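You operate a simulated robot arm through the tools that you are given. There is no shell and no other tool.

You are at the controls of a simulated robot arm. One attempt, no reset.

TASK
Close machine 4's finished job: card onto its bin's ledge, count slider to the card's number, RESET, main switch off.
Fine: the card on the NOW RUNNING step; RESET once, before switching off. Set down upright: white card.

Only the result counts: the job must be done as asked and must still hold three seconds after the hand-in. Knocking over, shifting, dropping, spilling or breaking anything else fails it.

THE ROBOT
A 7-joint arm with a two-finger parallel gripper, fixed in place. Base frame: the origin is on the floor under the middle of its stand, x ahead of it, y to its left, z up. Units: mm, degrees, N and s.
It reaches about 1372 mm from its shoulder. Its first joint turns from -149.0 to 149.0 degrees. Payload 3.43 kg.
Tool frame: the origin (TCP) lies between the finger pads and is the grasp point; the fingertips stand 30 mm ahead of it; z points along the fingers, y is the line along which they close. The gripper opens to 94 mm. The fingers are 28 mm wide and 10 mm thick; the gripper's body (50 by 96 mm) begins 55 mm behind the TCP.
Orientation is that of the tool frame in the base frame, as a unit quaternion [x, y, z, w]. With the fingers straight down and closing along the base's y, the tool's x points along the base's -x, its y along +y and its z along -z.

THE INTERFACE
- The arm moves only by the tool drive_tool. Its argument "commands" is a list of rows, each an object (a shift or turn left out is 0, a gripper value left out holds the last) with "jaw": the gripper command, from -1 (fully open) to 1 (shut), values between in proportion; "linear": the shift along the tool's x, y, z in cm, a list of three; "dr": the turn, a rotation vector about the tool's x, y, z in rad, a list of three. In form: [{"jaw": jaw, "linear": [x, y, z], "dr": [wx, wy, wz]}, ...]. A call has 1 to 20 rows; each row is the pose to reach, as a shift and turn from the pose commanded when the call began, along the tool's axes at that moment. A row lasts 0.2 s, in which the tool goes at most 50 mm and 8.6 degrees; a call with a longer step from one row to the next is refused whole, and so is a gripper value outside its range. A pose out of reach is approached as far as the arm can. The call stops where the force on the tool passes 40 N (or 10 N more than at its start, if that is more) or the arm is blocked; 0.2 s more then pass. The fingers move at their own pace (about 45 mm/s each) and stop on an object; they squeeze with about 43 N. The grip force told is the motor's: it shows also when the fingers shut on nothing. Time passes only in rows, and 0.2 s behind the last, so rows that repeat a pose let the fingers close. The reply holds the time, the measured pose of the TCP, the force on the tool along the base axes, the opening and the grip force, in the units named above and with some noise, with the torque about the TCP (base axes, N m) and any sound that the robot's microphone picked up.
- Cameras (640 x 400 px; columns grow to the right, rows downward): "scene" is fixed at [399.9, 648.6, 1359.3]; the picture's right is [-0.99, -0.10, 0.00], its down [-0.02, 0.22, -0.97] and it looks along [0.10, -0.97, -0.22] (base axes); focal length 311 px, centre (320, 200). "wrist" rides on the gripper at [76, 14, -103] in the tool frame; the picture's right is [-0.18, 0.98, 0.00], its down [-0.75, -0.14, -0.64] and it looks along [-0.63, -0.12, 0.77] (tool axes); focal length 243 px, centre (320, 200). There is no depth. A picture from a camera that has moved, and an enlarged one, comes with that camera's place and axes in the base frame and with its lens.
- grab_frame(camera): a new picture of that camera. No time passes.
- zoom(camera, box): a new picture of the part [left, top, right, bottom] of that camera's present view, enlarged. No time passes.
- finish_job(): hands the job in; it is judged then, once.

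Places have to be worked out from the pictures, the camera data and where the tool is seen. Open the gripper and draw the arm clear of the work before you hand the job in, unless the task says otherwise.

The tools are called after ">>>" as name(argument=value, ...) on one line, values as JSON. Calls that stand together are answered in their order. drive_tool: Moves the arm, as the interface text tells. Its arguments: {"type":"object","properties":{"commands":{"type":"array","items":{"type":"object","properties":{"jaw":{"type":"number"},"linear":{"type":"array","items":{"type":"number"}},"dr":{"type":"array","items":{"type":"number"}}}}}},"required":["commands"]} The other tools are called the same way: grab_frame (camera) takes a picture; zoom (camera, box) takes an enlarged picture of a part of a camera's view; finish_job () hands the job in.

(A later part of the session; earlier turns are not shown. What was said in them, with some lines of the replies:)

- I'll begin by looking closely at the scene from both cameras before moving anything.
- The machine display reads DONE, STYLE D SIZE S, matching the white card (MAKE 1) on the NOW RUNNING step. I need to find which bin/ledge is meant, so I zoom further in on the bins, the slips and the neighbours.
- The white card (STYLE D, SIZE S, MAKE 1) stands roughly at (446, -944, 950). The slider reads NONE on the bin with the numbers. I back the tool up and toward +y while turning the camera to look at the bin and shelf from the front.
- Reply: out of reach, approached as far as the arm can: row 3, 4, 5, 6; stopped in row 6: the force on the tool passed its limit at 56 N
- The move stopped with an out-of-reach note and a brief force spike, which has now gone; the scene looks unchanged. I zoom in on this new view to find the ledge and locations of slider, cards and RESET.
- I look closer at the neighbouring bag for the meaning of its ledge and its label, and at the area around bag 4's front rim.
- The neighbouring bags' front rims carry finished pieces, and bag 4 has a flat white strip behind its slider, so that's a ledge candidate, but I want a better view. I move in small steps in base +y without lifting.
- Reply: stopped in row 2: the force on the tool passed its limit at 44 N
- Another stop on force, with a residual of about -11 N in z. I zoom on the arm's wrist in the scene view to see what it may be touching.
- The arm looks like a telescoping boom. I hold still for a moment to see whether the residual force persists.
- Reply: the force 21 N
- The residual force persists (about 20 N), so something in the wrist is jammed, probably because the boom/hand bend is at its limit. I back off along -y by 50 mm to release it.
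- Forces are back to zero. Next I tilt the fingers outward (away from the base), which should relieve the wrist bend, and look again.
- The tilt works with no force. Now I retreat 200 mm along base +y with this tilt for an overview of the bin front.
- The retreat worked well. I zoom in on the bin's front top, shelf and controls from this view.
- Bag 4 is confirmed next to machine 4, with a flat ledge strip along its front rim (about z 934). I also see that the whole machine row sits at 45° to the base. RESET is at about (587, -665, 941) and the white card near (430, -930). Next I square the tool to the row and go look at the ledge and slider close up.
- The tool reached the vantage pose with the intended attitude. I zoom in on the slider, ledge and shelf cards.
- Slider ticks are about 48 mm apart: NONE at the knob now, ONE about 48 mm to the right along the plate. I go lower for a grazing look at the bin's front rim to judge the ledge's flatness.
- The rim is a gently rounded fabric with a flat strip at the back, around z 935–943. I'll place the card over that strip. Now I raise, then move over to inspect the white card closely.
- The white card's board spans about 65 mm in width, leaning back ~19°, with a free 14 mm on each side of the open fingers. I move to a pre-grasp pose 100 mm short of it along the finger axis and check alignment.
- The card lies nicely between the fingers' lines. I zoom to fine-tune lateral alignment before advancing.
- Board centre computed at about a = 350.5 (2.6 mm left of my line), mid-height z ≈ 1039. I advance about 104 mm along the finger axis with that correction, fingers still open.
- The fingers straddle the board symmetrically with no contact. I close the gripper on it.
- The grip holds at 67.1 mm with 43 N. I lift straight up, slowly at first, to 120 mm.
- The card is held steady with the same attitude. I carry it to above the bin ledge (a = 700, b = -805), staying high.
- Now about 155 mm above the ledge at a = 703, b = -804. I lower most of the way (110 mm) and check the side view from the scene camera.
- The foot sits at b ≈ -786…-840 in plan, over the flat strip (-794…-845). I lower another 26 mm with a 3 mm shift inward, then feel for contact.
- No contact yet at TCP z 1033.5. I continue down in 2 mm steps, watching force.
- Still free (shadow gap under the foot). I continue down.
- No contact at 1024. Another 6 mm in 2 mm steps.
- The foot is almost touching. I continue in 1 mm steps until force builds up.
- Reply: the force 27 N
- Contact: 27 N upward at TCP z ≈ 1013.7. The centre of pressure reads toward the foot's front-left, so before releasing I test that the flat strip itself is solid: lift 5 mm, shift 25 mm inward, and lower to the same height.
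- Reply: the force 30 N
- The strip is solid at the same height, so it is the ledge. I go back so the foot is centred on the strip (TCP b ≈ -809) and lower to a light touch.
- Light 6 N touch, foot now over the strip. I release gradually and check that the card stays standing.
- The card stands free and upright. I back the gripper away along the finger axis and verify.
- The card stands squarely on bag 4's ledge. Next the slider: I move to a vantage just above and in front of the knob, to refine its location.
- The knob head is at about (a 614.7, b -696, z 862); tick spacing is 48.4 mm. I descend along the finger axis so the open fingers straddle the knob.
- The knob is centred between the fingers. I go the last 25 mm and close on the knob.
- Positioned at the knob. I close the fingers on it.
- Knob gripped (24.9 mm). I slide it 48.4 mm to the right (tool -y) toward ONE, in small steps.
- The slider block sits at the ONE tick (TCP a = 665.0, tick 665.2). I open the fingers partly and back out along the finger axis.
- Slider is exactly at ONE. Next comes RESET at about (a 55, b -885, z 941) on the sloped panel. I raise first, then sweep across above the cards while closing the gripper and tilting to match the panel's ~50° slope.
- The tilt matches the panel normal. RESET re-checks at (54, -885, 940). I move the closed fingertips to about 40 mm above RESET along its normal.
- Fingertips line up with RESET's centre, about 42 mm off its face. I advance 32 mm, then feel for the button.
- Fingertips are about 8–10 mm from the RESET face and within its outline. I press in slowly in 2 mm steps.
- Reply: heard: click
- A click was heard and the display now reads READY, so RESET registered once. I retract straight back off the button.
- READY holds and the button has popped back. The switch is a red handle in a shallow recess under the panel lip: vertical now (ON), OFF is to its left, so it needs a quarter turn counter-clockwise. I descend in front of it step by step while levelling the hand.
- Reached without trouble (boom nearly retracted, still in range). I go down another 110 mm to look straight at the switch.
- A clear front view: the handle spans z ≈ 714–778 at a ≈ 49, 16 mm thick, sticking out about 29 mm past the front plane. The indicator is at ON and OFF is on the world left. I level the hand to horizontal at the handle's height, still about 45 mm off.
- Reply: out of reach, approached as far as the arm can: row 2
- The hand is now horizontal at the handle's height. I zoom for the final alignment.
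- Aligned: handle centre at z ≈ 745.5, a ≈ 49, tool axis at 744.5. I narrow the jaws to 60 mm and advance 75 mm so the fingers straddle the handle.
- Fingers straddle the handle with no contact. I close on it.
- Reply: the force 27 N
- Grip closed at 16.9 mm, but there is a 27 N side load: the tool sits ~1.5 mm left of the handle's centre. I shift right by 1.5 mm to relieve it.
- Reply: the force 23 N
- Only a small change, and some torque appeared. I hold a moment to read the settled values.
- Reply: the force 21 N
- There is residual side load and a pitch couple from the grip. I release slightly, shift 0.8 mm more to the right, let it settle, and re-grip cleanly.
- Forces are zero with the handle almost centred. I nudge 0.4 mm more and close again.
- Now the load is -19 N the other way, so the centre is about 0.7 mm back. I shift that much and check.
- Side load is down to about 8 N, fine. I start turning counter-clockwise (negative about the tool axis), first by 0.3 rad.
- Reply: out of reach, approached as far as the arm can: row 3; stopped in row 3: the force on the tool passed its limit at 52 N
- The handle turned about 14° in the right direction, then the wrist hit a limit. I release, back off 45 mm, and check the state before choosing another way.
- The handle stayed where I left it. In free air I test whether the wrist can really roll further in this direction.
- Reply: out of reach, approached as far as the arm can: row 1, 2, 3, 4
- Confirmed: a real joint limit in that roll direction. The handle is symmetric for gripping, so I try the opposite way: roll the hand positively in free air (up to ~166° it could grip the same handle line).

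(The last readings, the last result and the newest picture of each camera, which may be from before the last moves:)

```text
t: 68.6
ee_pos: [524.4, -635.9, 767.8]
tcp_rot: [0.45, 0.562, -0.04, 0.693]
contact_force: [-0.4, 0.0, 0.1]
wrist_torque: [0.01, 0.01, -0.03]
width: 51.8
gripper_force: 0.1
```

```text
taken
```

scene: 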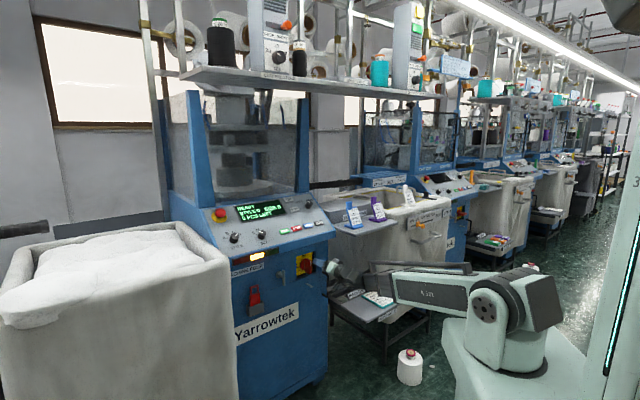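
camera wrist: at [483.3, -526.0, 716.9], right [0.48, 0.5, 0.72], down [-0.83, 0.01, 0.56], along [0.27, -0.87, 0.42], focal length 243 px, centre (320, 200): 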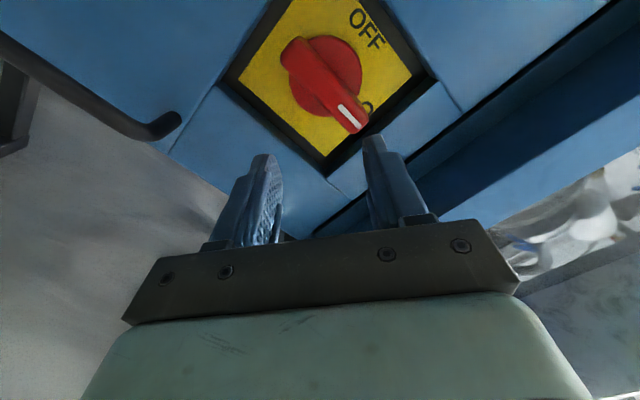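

Rolling the positive way works. I first recentre on the switch axis (backing off a little) and straighten the hand, then continue rolling.

>>> drive_tool(commands=[{"jaw": -0.1, "linear": [0, 0, -1.32]}, {"linear": [1.8, 0.55, -1.32], "dr": [0.011, -0.03, 0]}, {"linear": [3.58, 1.1, -1.32], "dr": [0.0216, -0.06, 0]}, {"linear": [3.58, 1.1, -1.32], "dr": [0.0216, -0.06, 0]}])

>>> zoom(camera="scene", box=[280, 220, 440, 320])

```text
t: 69.6
ee_pos: [535.1, -605.9, 742.2]
tcp_rot: [0.455, 0.54, -0.06, 0.705]
contact_force: [0.3, 0.7, 0.0]
wrist_torque: [-0.01, -0.02, 0.0]
width: 51.6
gripper_force: 0.0
```

```text
4.00 times, centred on (360, 270) of scene
camera zoom: at [399.9, 648.6, 1359.3], right [-0.99, -0.1, 0.0], down [-0.02, 0.22, -0.97], along [0.1, -0.97, -0.22], focal length 1244 px, centre (160, -80)
```

zoom: 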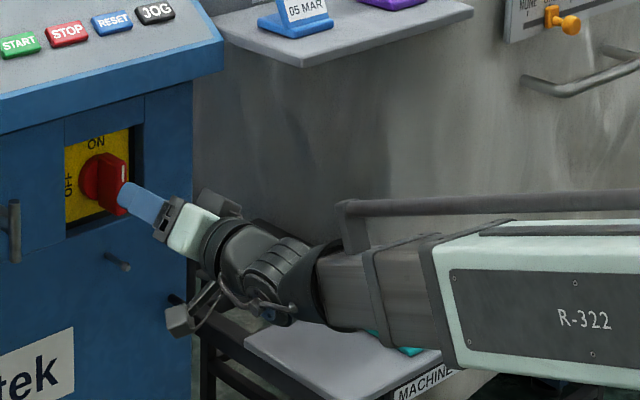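

Centred at the switch with the hand straight, and clear of the tray. I continue rolling positively by another 65°.

>>> drive_tool(commands=[{"jaw": -0.1, "dr": [0, 0, 0.127]}, {"dr": [0, 0, 0.254]}, {"dr": [0, 0, 0.381]}, {"dr": [0, 0, 0.508]}, {"dr": [0, 0, 0.635]}, {"dr": [0, 0, 0.762]}, {"dr": [0, 0, 0.889]}, {"dr": [0, 0, 1.016]}, {"dr": [0, 0, 1.143]}, {"dr": [0, 0, 1.143]}])

>>> grab_frame(camera="wrist")

>>> zoom(camera="scene", box=[280, 220, 440, 320])

```text
t: 71.8
ee_pos: [534.0, -606.2, 744.0]
tcp_rot: [0.676, 0.208, 0.332, 0.624]
contact_force: [-0.1, 1.3, 0.8]
wrist_torque: [0.0, -0.01, -0.01]
width: 51.7
gripper_force: 0.1
```

```text
taken
camera wrist: at [511.9, -482.0, 772.6], right [-0.26, -0.26, 0.93], down [-0.96, -0.05, -0.28], along [0.12, -0.96, -0.23], focal length 243 px, centre (320, 200)
```

wrist: 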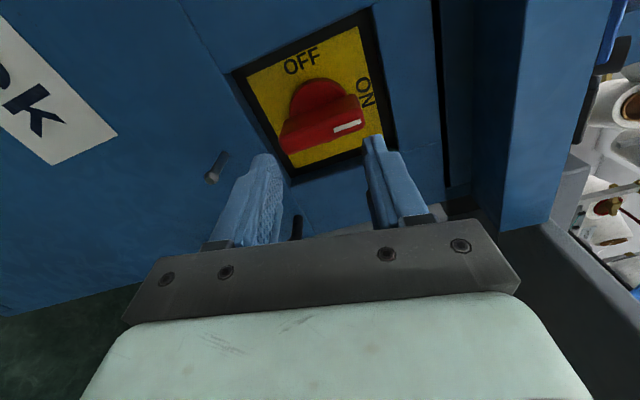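

```text
4.00 times, centred on (360, 270) of scene
camera zoom: at [399.9, 648.6, 1359.3], right [-0.99, -0.1, 0.0], down [-0.02, 0.22, -0.97], along [0.1, -0.97, -0.22], focal length 1244 px, centre (160, -80)
```

zoom: 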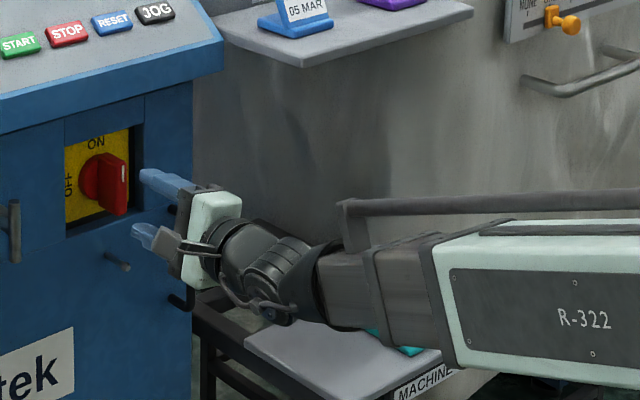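

No limit so far (roll ≈ 101°). I continue to about 166°, which lines the jaws up with the handle again.

>>> drive_tool(commands=[{"jaw": -0.1, "dr": [0, 0, 0.127]}, {"dr": [0, 0, 0.254]}, {"dr": [0, 0, 0.381]}, {"dr": [0, 0, 0.508]}, {"dr": [0, 0, 0.635]}, {"dr": [0, 0, 0.762]}, {"dr": [0, 0, 0.889]}, {"dr": [0, 0, 1.016]}, {"dr": [0, 0, 1.142]}, {"dr": [0, 0, 1.142]}])

>>> grab_frame(camera="wrist")

>>> zoom(camera="scene", box=[280, 220, 440, 320])

```text
t: 74.0
ee_pos: [533.6, -605.1, 744.6]
tcp_rot: [0.68, -0.19, 0.617, 0.347]
contact_force: [-0.8, -0.2, -0.5]
wrist_torque: [-0.04, 0.0, -0.01]
width: 51.9
gripper_force: 0.0
```

```text
taken
camera wrist: at [463.6, -530.1, 822.5], right [-0.71, -0.71, 0.06], down [-0.48, 0.42, -0.77], along [0.52, -0.57, -0.64], focal length 243 px, centre (320, 200)
```

wrist: 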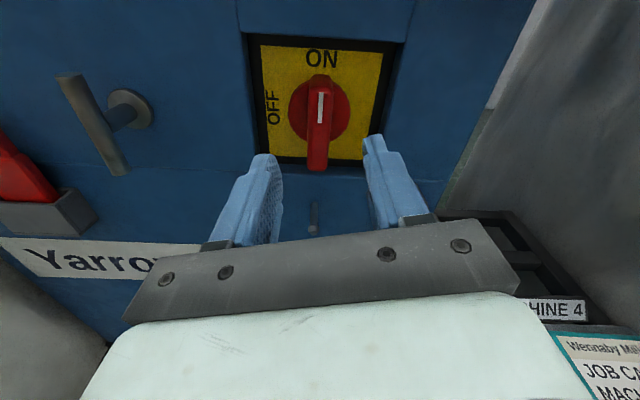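

```text
4.00 times, centred on (360, 270) of scene
camera zoom: at [399.9, 648.6, 1359.3], right [-0.99, -0.1, 0.0], down [-0.02, 0.22, -0.97], along [0.1, -0.97, -0.22], focal length 1244 px, centre (160, -80)
```

zoom: 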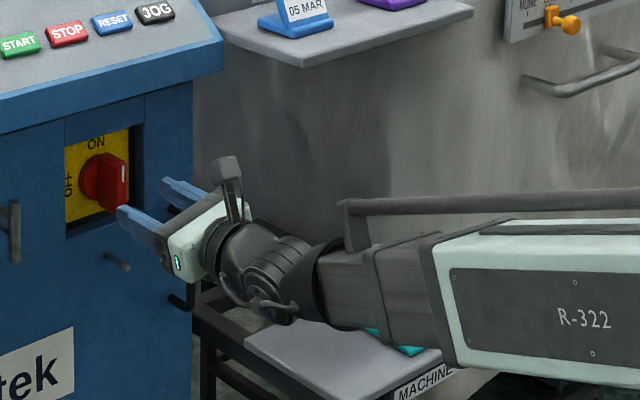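

The hand rolled fully with the camera now on top, upright. I zoom in to measure the handle's current angle and position against the jaws.

>>> zoom(camera="wrist", box=[230, 30, 430, 180])

>>> zoom(camera="scene", box=[280, 240, 344, 280])

```text
2.67 times, centred on (330, 105) of wrist
camera zoom: at [463.6, -530.1, 822.5], right [-0.71, -0.71, 0.06], down [-0.48, 0.42, -0.77], along [0.52, -0.57, -0.64], focal length 647 px, centre (293, 453)
```

zoom: 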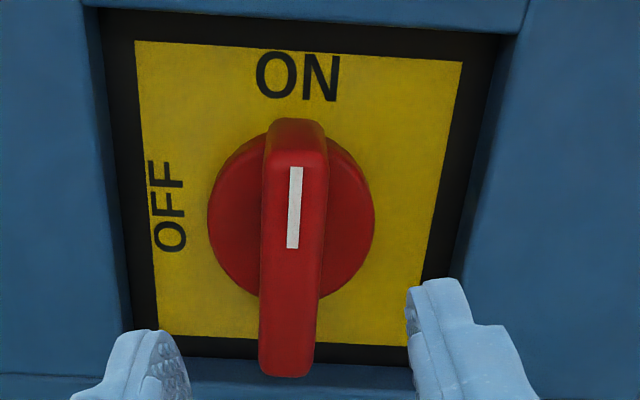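

```text
10.00 times, centred on (312, 260) of scene
camera zoom: at [399.9, 648.6, 1359.3], right [-0.99, -0.1, 0.0], down [-0.02, 0.22, -0.97], along [0.1, -0.97, -0.22], focal length 3110 px, centre (400, -400)
```

zoom: 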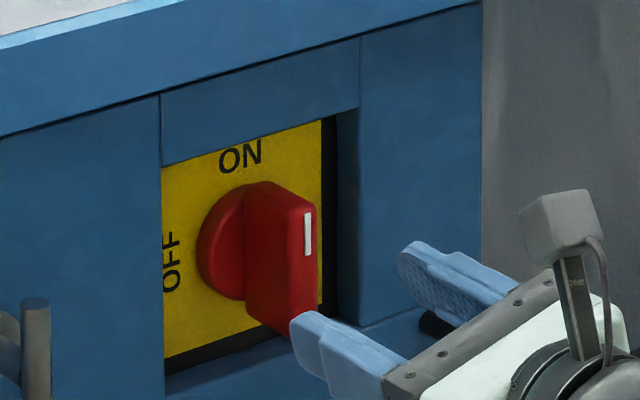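

The handle has sprung back to vertical (ON), so I need the jaws at a 180° roll. I add 0.24 rad and re-check.

>>> drive_tool(commands=[{"jaw": -0.1, "dr": [0, 0, 0.12]}, {"dr": [0, 0, 0.241]}, {"dr": [0, 0, 0.241]}])

>>> grab_frame(camera="wrist")

>>> zoom(camera="wrist", box=[220, 30, 440, 195])

```text
t: 74.8
ee_pos: [534.6, -605.3, 745.1]
tcp_rot: [0.653, -0.269, 0.654, 0.27]
contact_force: [0.8, 0.4, -0.1]
wrist_torque: [0.0, 0.0, -0.03]
width: 51.5
gripper_force: 0.1
```

```text
taken
camera wrist: at [450.7, -543.2, 820.9], right [-0.69, -0.7, -0.18], down [-0.35, 0.55, -0.75], along [0.63, -0.46, -0.63], focal length 243 px, centre (320, 200)
```

wrist: 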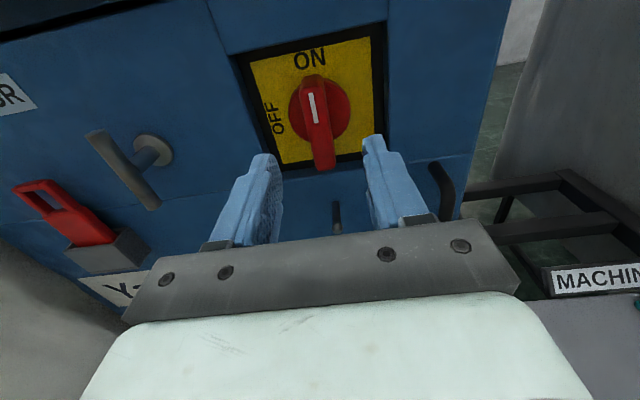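

```text
2.42 times, centred on (330, 112) of wrist
camera zoom: at [450.7, -543.2, 820.9], right [-0.69, -0.7, -0.18], down [-0.35, 0.55, -0.75], along [0.63, -0.46, -0.63], focal length 588 px, centre (296, 412)
```

zoom: 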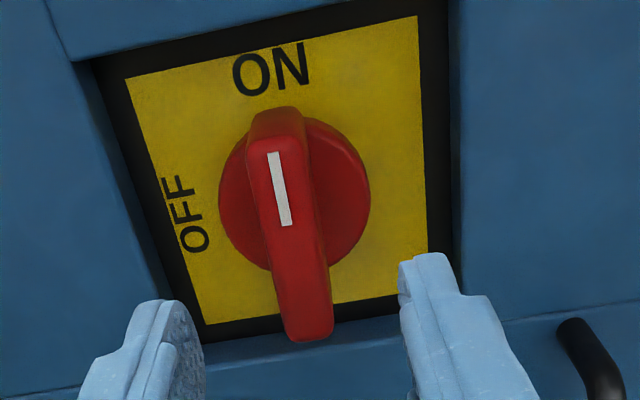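

Roll is 180° and the handle is centred on the tool axis within about 0.5 mm. I advance 57 mm (with 1 mm up) to straddle it.

>>> drive_tool(commands=[{"jaw": -0.1, "linear": [0.1, 0, 0.8]}, {"linear": [0.1, 0, 2.0]}, {"linear": [0.1, 0, 3.3]}, {"linear": [0.1, 0, 4.6]}, {"linear": [0.1, 0, 5.7]}, {"linear": [0.1, 0, 5.7]}])

>>> zoom(camera="wrist", box=[220, 50, 440, 240])

>>> zoom(camera="scene", box=[280, 240, 344, 280])

```text
t: 76.2
ee_pos: [575.6, -646.6, 744.2]
tcp_rot: [0.654, -0.269, 0.654, 0.27]
contact_force: [0.1, -0.3, 0.0]
wrist_torque: [-0.01, 0.03, 0.01]
width: 51.8
gripper_force: 0.0
```

```text
2.11 times, centred on (330, 145) of wrist
camera zoom: at [491.1, -584.0, 821.7], right [-0.69, -0.7, -0.18], down [-0.35, 0.55, -0.75], along [0.63, -0.46, -0.63], focal length 511 px, centre (299, 316)
```

zoom: 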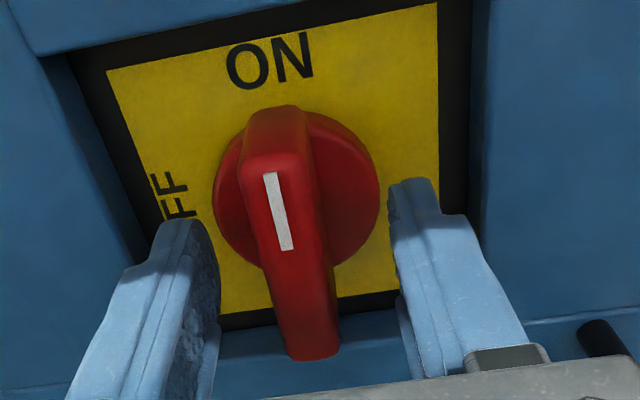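

```text
10.00 times, centred on (312, 260) of scene
camera zoom: at [399.9, 648.6, 1359.3], right [-0.99, -0.1, 0.0], down [-0.02, 0.22, -0.97], along [0.1, -0.97, -0.22], focal length 3110 px, centre (400, -400)
```

zoom: 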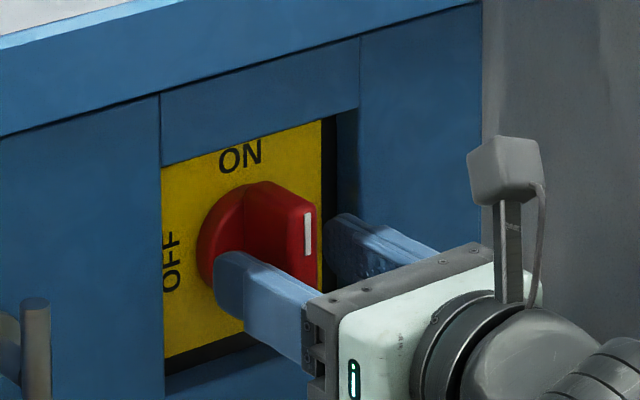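

Centred gaps on both sides. I close on the handle.

>>> drive_tool(commands=[{"jaw": 0.3}, {"jaw": 1}, {"jaw": 1}, {"jaw": 1}, {"jaw": 1}])

```text
t: 77.4
ee_pos: [574.8, -645.7, 744.6]
tcp_rot: [0.653, -0.269, 0.654, 0.271]
contact_force: [11.2, 11.5, -1.4]
wrist_torque: [0.11, 0.09, -0.05]
width: 17.0
gripper_force: 45.1
```

There's a -16 N side load (0.6 mm off). I reopen, correct by 0.6 mm (and 0.5 mm up), and re-grip before turning.

>>> drive_tool(commands=[{"jaw": 0.3}, {"jaw": 0.3, "linear": [0.05, -0.06, 0]}, {"jaw": 0.3, "linear": [0.05, -0.06, 0]}, {"jaw": 1, "linear": [0.05, -0.06, 0]}, {"jaw": 1, "linear": [0.05, -0.06, 0]}, {"jaw": 1, "linear": [0.05, -0.06, 0]}])

```text
t: 78.8
ee_pos: [574.8, -646.4, 745.7]
tcp_rot: [0.653, -0.27, 0.653, 0.271]
contact_force: [3.9, 3.6, -0.1]
wrist_torque: [0.2, 0.18, -0.16]
width: 17.0
gripper_force: 45.2
```

Load is down to 5 N. I turn counter-clockwise by 0.4 rad and check.

>>> drive_tool(commands=[{"jaw": 1, "dr": [0, 0, -0.1]}, {"dr": [0, 0, -0.2]}, {"dr": [0, 0, -0.3]}, {"dr": [0, 0, -0.4]}])

>>> zoom(camera="scene", box=[280, 240, 344, 280])

```text
t: 79.8
ee_pos: [575.1, -645.7, 746.2]
tcp_rot: [0.694, -0.133, 0.586, 0.397]
contact_force: [7.2, 11.3, -9.9]
wrist_torque: [-0.66, -0.72, 0.44]
width: 16.7
gripper_force: 45.0
```

```text
10.00 times, centred on (312, 260) of scene
camera zoom: at [399.9, 648.6, 1359.3], right [-0.99, -0.1, 0.0], down [-0.02, 0.22, -0.97], along [0.1, -0.97, -0.22], focal length 3110 px, centre (400, -400)
```

zoom: 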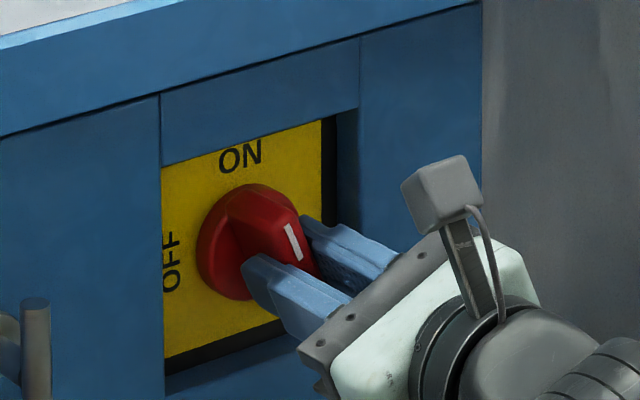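

The handle is following the hand (about 23°), forces moderate. I continue another 0.4 rad.

>>> drive_tool(commands=[{"jaw": 1, "dr": [0, 0, -0.1]}, {"dr": [0, 0, -0.2]}, {"dr": [0, 0, -0.3]}, {"dr": [0, 0, -0.4]}])

>>> zoom(camera="scene", box=[280, 240, 344, 280])

```text
t: 80.8
ee_pos: [576.1, -645.1, 745.4]
tcp_rot: [0.707, 0.008, 0.495, 0.505]
contact_force: [9.3, 22.1, -14.1]
wrist_torque: [0.51, 0.52, -0.54]
width: 16.6
gripper_force: 45.0
```

```text
10.00 times, centred on (312, 260) of scene
camera zoom: at [399.9, 648.6, 1359.3], right [-0.99, -0.1, 0.0], down [-0.02, 0.22, -0.97], along [0.1, -0.97, -0.22], focal length 3110 px, centre (400, -400)
```

zoom: 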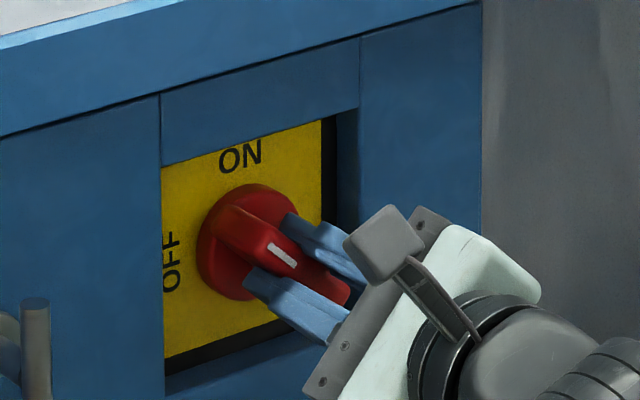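

About 46° turned; side load has grown to ~28 N because the axis is ~1.2 mm below my rotation centre. I correct by that amount while turning 0.4 rad further.

>>> drive_tool(commands=[{"jaw": 1, "linear": [-0.07, -0.1, 0]}, {"linear": [-0.07, -0.1, 0], "dr": [0, 0, -0.1]}, {"linear": [-0.07, -0.1, 0], "dr": [0, 0, -0.2]}, {"linear": [-0.07, -0.1, 0], "dr": [0, 0, -0.3]}, {"linear": [-0.07, -0.1, 0], "dr": [0, 0, -0.4]}])

>>> zoom(camera="scene", box=[280, 240, 344, 280])

```text
t: 82.0
ee_pos: [575.3, -644.2, 745.5]
tcp_rot: [0.691, 0.149, 0.386, 0.592]
contact_force: [7.9, 22.6, -10.5]
wrist_torque: [-0.15, -0.08, 1.52]
width: 16.8
gripper_force: 45.3
```

```text
10.00 times, centred on (312, 260) of scene
camera zoom: at [399.9, 648.6, 1359.3], right [-0.99, -0.1, 0.0], down [-0.02, 0.22, -0.97], along [0.1, -0.97, -0.22], focal length 3110 px, centre (400, -400)
```

zoom: 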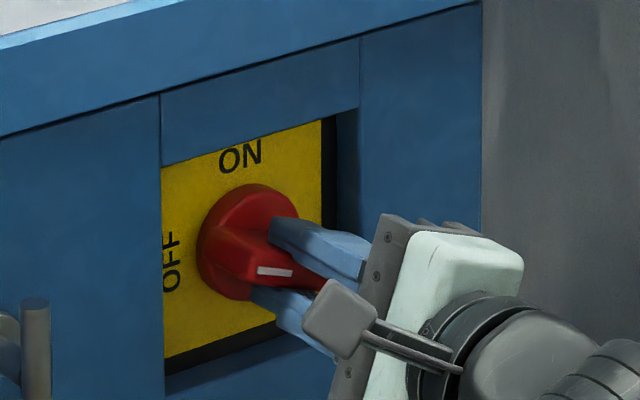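

About 69° now, still following. I ease the side load a little and turn the remaining 0.37 rad to 90°.

>>> drive_tool(commands=[{"jaw": 1, "linear": [0.03, -0.055, 0]}, {"linear": [0.03, -0.055, 0], "dr": [0, 0, -0.1]}, {"linear": [0.03, -0.055, 0], "dr": [0, 0, -0.2]}, {"linear": [0.03, -0.055, 0], "dr": [0, 0, -0.3]}, {"linear": [0.03, -0.055, 0], "dr": [0, 0, -0.37]}, {"linear": [0.03, -0.055, 0], "dr": [0, 0, -0.37]}])

>>> zoom(camera="scene", box=[280, 240, 344, 280])

>>> zoom(camera="scene", box=[200, 180, 360, 280])

```text
t: 83.4
ee_pos: [574.8, -645.1, 745.3]
tcp_rot: [0.653, 0.271, 0.27, 0.654]
contact_force: [11.7, 6.0, 2.2]
wrist_torque: [0.24, 0.14, -0.9]
width: 17.0
gripper_force: 45.5
```

```text
10.00 times, centred on (312, 260) of scene
camera zoom: at [399.9, 648.6, 1359.3], right [-0.99, -0.1, 0.0], down [-0.02, 0.22, -0.97], along [0.1, -0.97, -0.22], focal length 3110 px, centre (400, -400)
```

zoom: 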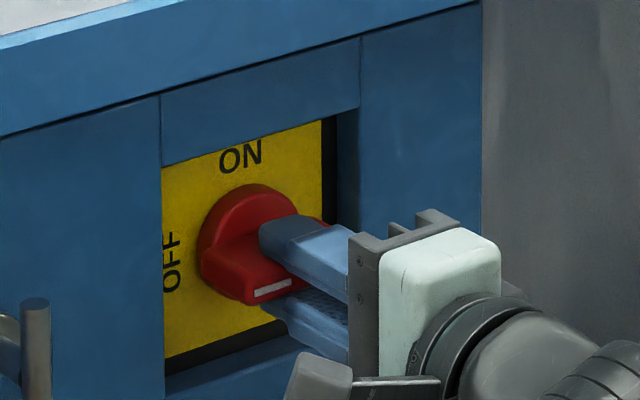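

```text
4.00 times, centred on (280, 230) of scene
camera zoom: at [399.9, 648.6, 1359.3], right [-0.99, -0.1, 0.0], down [-0.02, 0.22, -0.97], along [0.1, -0.97, -0.22], focal length 1244 px, centre (480, 80)
```

zoom: 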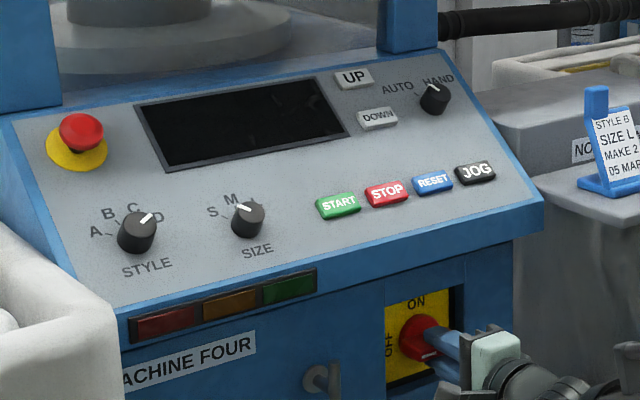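

The display and lamps are dark and the indicator points to OFF: machine 4 is off. I open the jaws and back straight out.

>>> drive_tool(commands=[{"jaw": 0.4}, {"jaw": 0.1}, {"jaw": -0.1}, {"jaw": -0.1}, {"jaw": -0.1, "linear": [0, 0, -1.0]}, {"linear": [0, 0, -2.5]}, {"linear": [0, 0, -4.0]}, {"linear": [0, 0, -5.5]}, {"linear": [0, 0, -5.5]}])

>>> grab_frame(camera="wrist")

>>> zoom(camera="scene", box=[280, 240, 344, 280])

>>> grab_frame(camera="scene")

```text
t: 85.4
ee_pos: [536.4, -606.3, 746.4]
tcp_rot: [0.651, 0.272, 0.271, 0.655]
contact_force: [-0.3, -0.6, 0.2]
wrist_torque: [-0.03, -0.01, 0.02]
width: 51.9
gripper_force: 0.1
```

```text
taken
camera wrist: at [516.3, -479.8, 759.8], right [-0.13, -0.13, 0.98], down [-0.99, -0.08, -0.14], along [0.1, -0.99, -0.12], focal length 243 px, centre (320, 200)
```

wrist: 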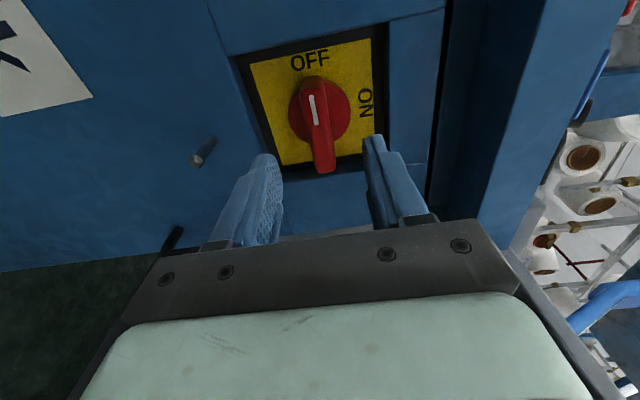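

```text
10.00 times, centred on (312, 260) of scene
camera zoom: at [399.9, 648.6, 1359.3], right [-0.99, -0.1, 0.0], down [-0.02, 0.22, -0.97], along [0.1, -0.97, -0.22], focal length 3110 px, centre (400, -400)
```

zoom: 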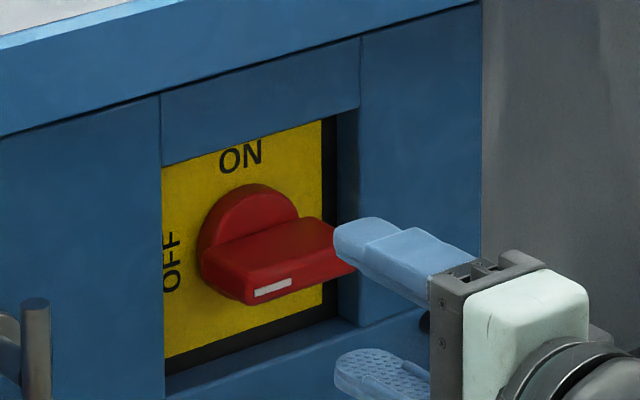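

```text
taken
```

scene: 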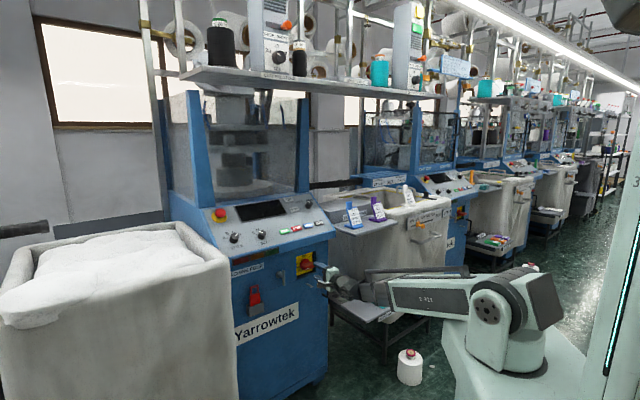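

The switch stays at OFF with the hand clear. I open the gripper fully and draw the arm back and up, away from the machine.

>>> drive_tool(commands=[{"jaw": -1, "linear": [0, 0, -1.5]}, {"linear": [0, 0, -3.0]}, {"linear": [0, 1.5, -3.5]}, {"linear": [0, 4.0, -3.5]}, {"linear": [0, 7.0, -3.5]}, {"linear": [0, 10.0, -3.5]}, {"linear": [0, 13.0, -3.5]}, {"linear": [0, 16.0, -3.5]}, {"linear": [0, 16.0, -3.5]}])

>>> grab_frame(camera="scene")

>>> zoom(camera="scene", box=[310, 240, 450, 340])

>>> zoom(camera="scene", box=[320, 165, 480, 265])

```text
t: 87.4
ee_pos: [509.4, -580.0, 904.4]
tcp_rot: [0.652, 0.271, 0.272, 0.654]
contact_force: [0.0, 0.0, -0.4]
wrist_torque: [-0.02, 0.02, -0.02]
width: 94.0
gripper_force: 0.0
```

```text
taken
```

scene: 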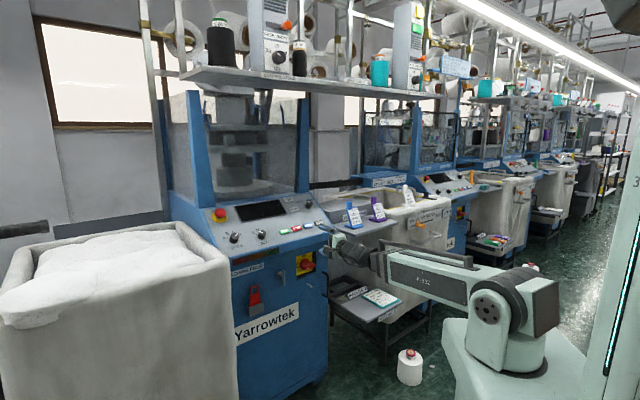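

```text
4.00 times, centred on (380, 290) of scene
camera zoom: at [399.9, 648.6, 1359.3], right [-0.99, -0.1, 0.0], down [-0.02, 0.22, -0.97], along [0.1, -0.97, -0.22], focal length 1244 px, centre (80, -160)
```

zoom: 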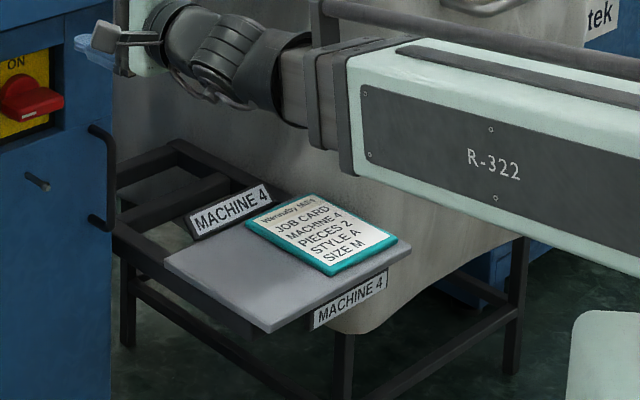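

```text
4.00 times, centred on (400, 215) of scene
camera zoom: at [399.9, 648.6, 1359.3], right [-0.99, -0.1, 0.0], down [-0.02, 0.22, -0.97], along [0.1, -0.97, -0.22], focal length 1244 px, centre (0, 140)
```

zoom: 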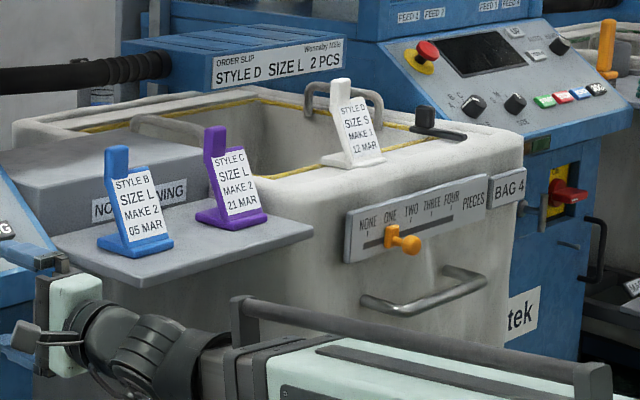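

All checks out: white card upright on bag 4's ledge, slider at ONE, switch at OFF, other cards and the job card unmoved. I raise the arm a bit more for extra clearance from the panel.

>>> drive_tool(commands=[{"jaw": -1, "linear": [0, 3.0, 0]}, {"linear": [0, 6.0, 0]}, {"linear": [0, 9.0, 0]}, {"linear": [0, 12.0, 0]}, {"linear": [0, 15.0, 0]}, {"linear": [0, 15.0, 0]}])

>>> grab_frame(camera="scene")

>>> zoom(camera="scene", box=[390, 170, 454, 230])

>>> zoom(camera="scene", box=[210, 190, 370, 290])

```text
t: 88.8
ee_pos: [511.8, -581.0, 1053.5]
tcp_rot: [0.652, 0.271, 0.271, 0.654]
contact_force: [0.4, -0.1, 0.4]
wrist_torque: [0.01, 0.0, 0.03]
width: 93.9
gripper_force: 0.1
```

```text
taken
```

scene: 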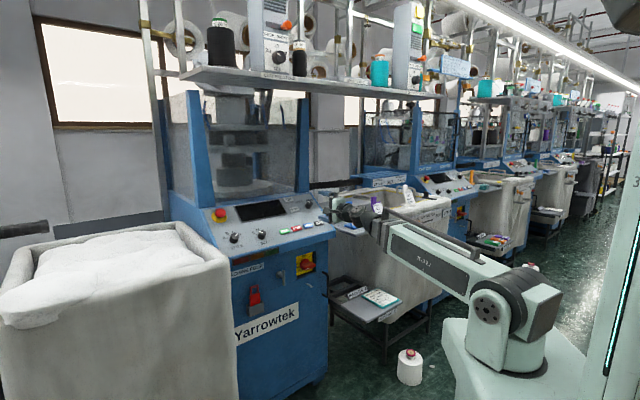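

```text
6.67 times, centred on (422, 200) of scene
camera zoom: at [399.9, 648.6, 1359.3], right [-0.99, -0.1, 0.0], down [-0.02, 0.22, -0.97], along [0.1, -0.97, -0.22], focal length 2073 px, centre (-360, 200)
```

zoom: 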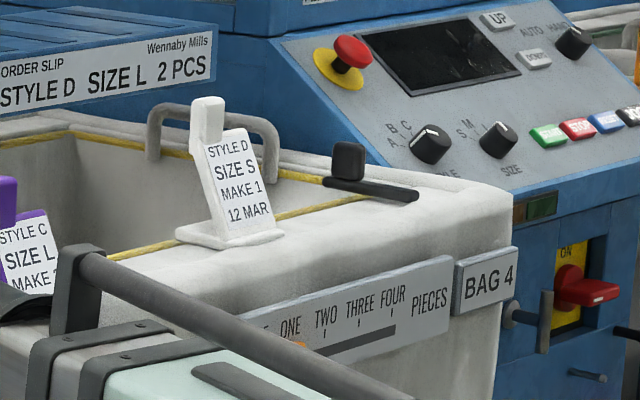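

```text
4.00 times, centred on (290, 240) of scene
camera zoom: at [399.9, 648.6, 1359.3], right [-0.99, -0.1, 0.0], down [-0.02, 0.22, -0.97], along [0.1, -0.97, -0.22], focal length 1244 px, centre (440, 40)
```

zoom: 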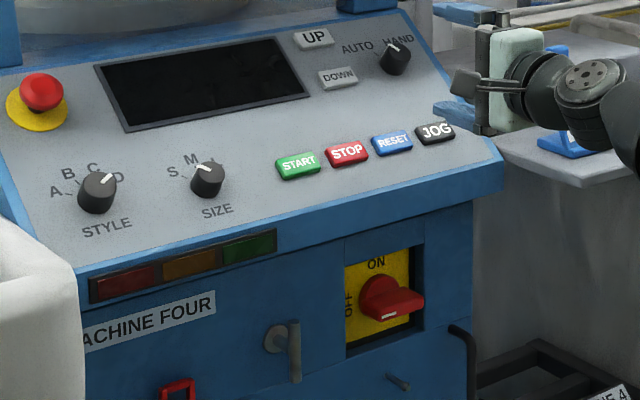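

The card is upright on bag 4's ledge and the slider was last seen at ONE. RESET was pressed once, before the main switch went to OFF. The gripper is open and the arm is clear, so I hand the job in.

>>> finish_job()

```text
The job is handed in.
```

Machine 4's finished job is closed and handed in; the hand-in reply gave no verdict.

- **Card:** the white card (STYLE D, SIZE S, MAKE 1) was on the NOW RUNNING step. It now stands upright on the front ledge of bag 4. No ledge was labelled, so I took the flat strip along bag 4's front rim to be it and checked that it was solid before releasing the card.
- **Count slider:** moved from NONE to ONE, matching the card's number. The arm hid it in the last pictures, but it was at ONE in the one just before.
- **RESET:** pressed once, with a click, and the display changed from DONE to READY.
- **Main switch:** turned to OFF after RESET; the display and lamps went dark. My first try turned the handle only about 14° before the wrist reached its limit. It sprang back to ON, and a second grip took it the full quarter turn.

The blue and purple cards and the job card on the lower tray are where they started. Early on, while I was still looking around, two moves stopped on a brief force spike. I backed off and saw nothing moved. The arm was drawn clear with the gripper open before the hand-in.
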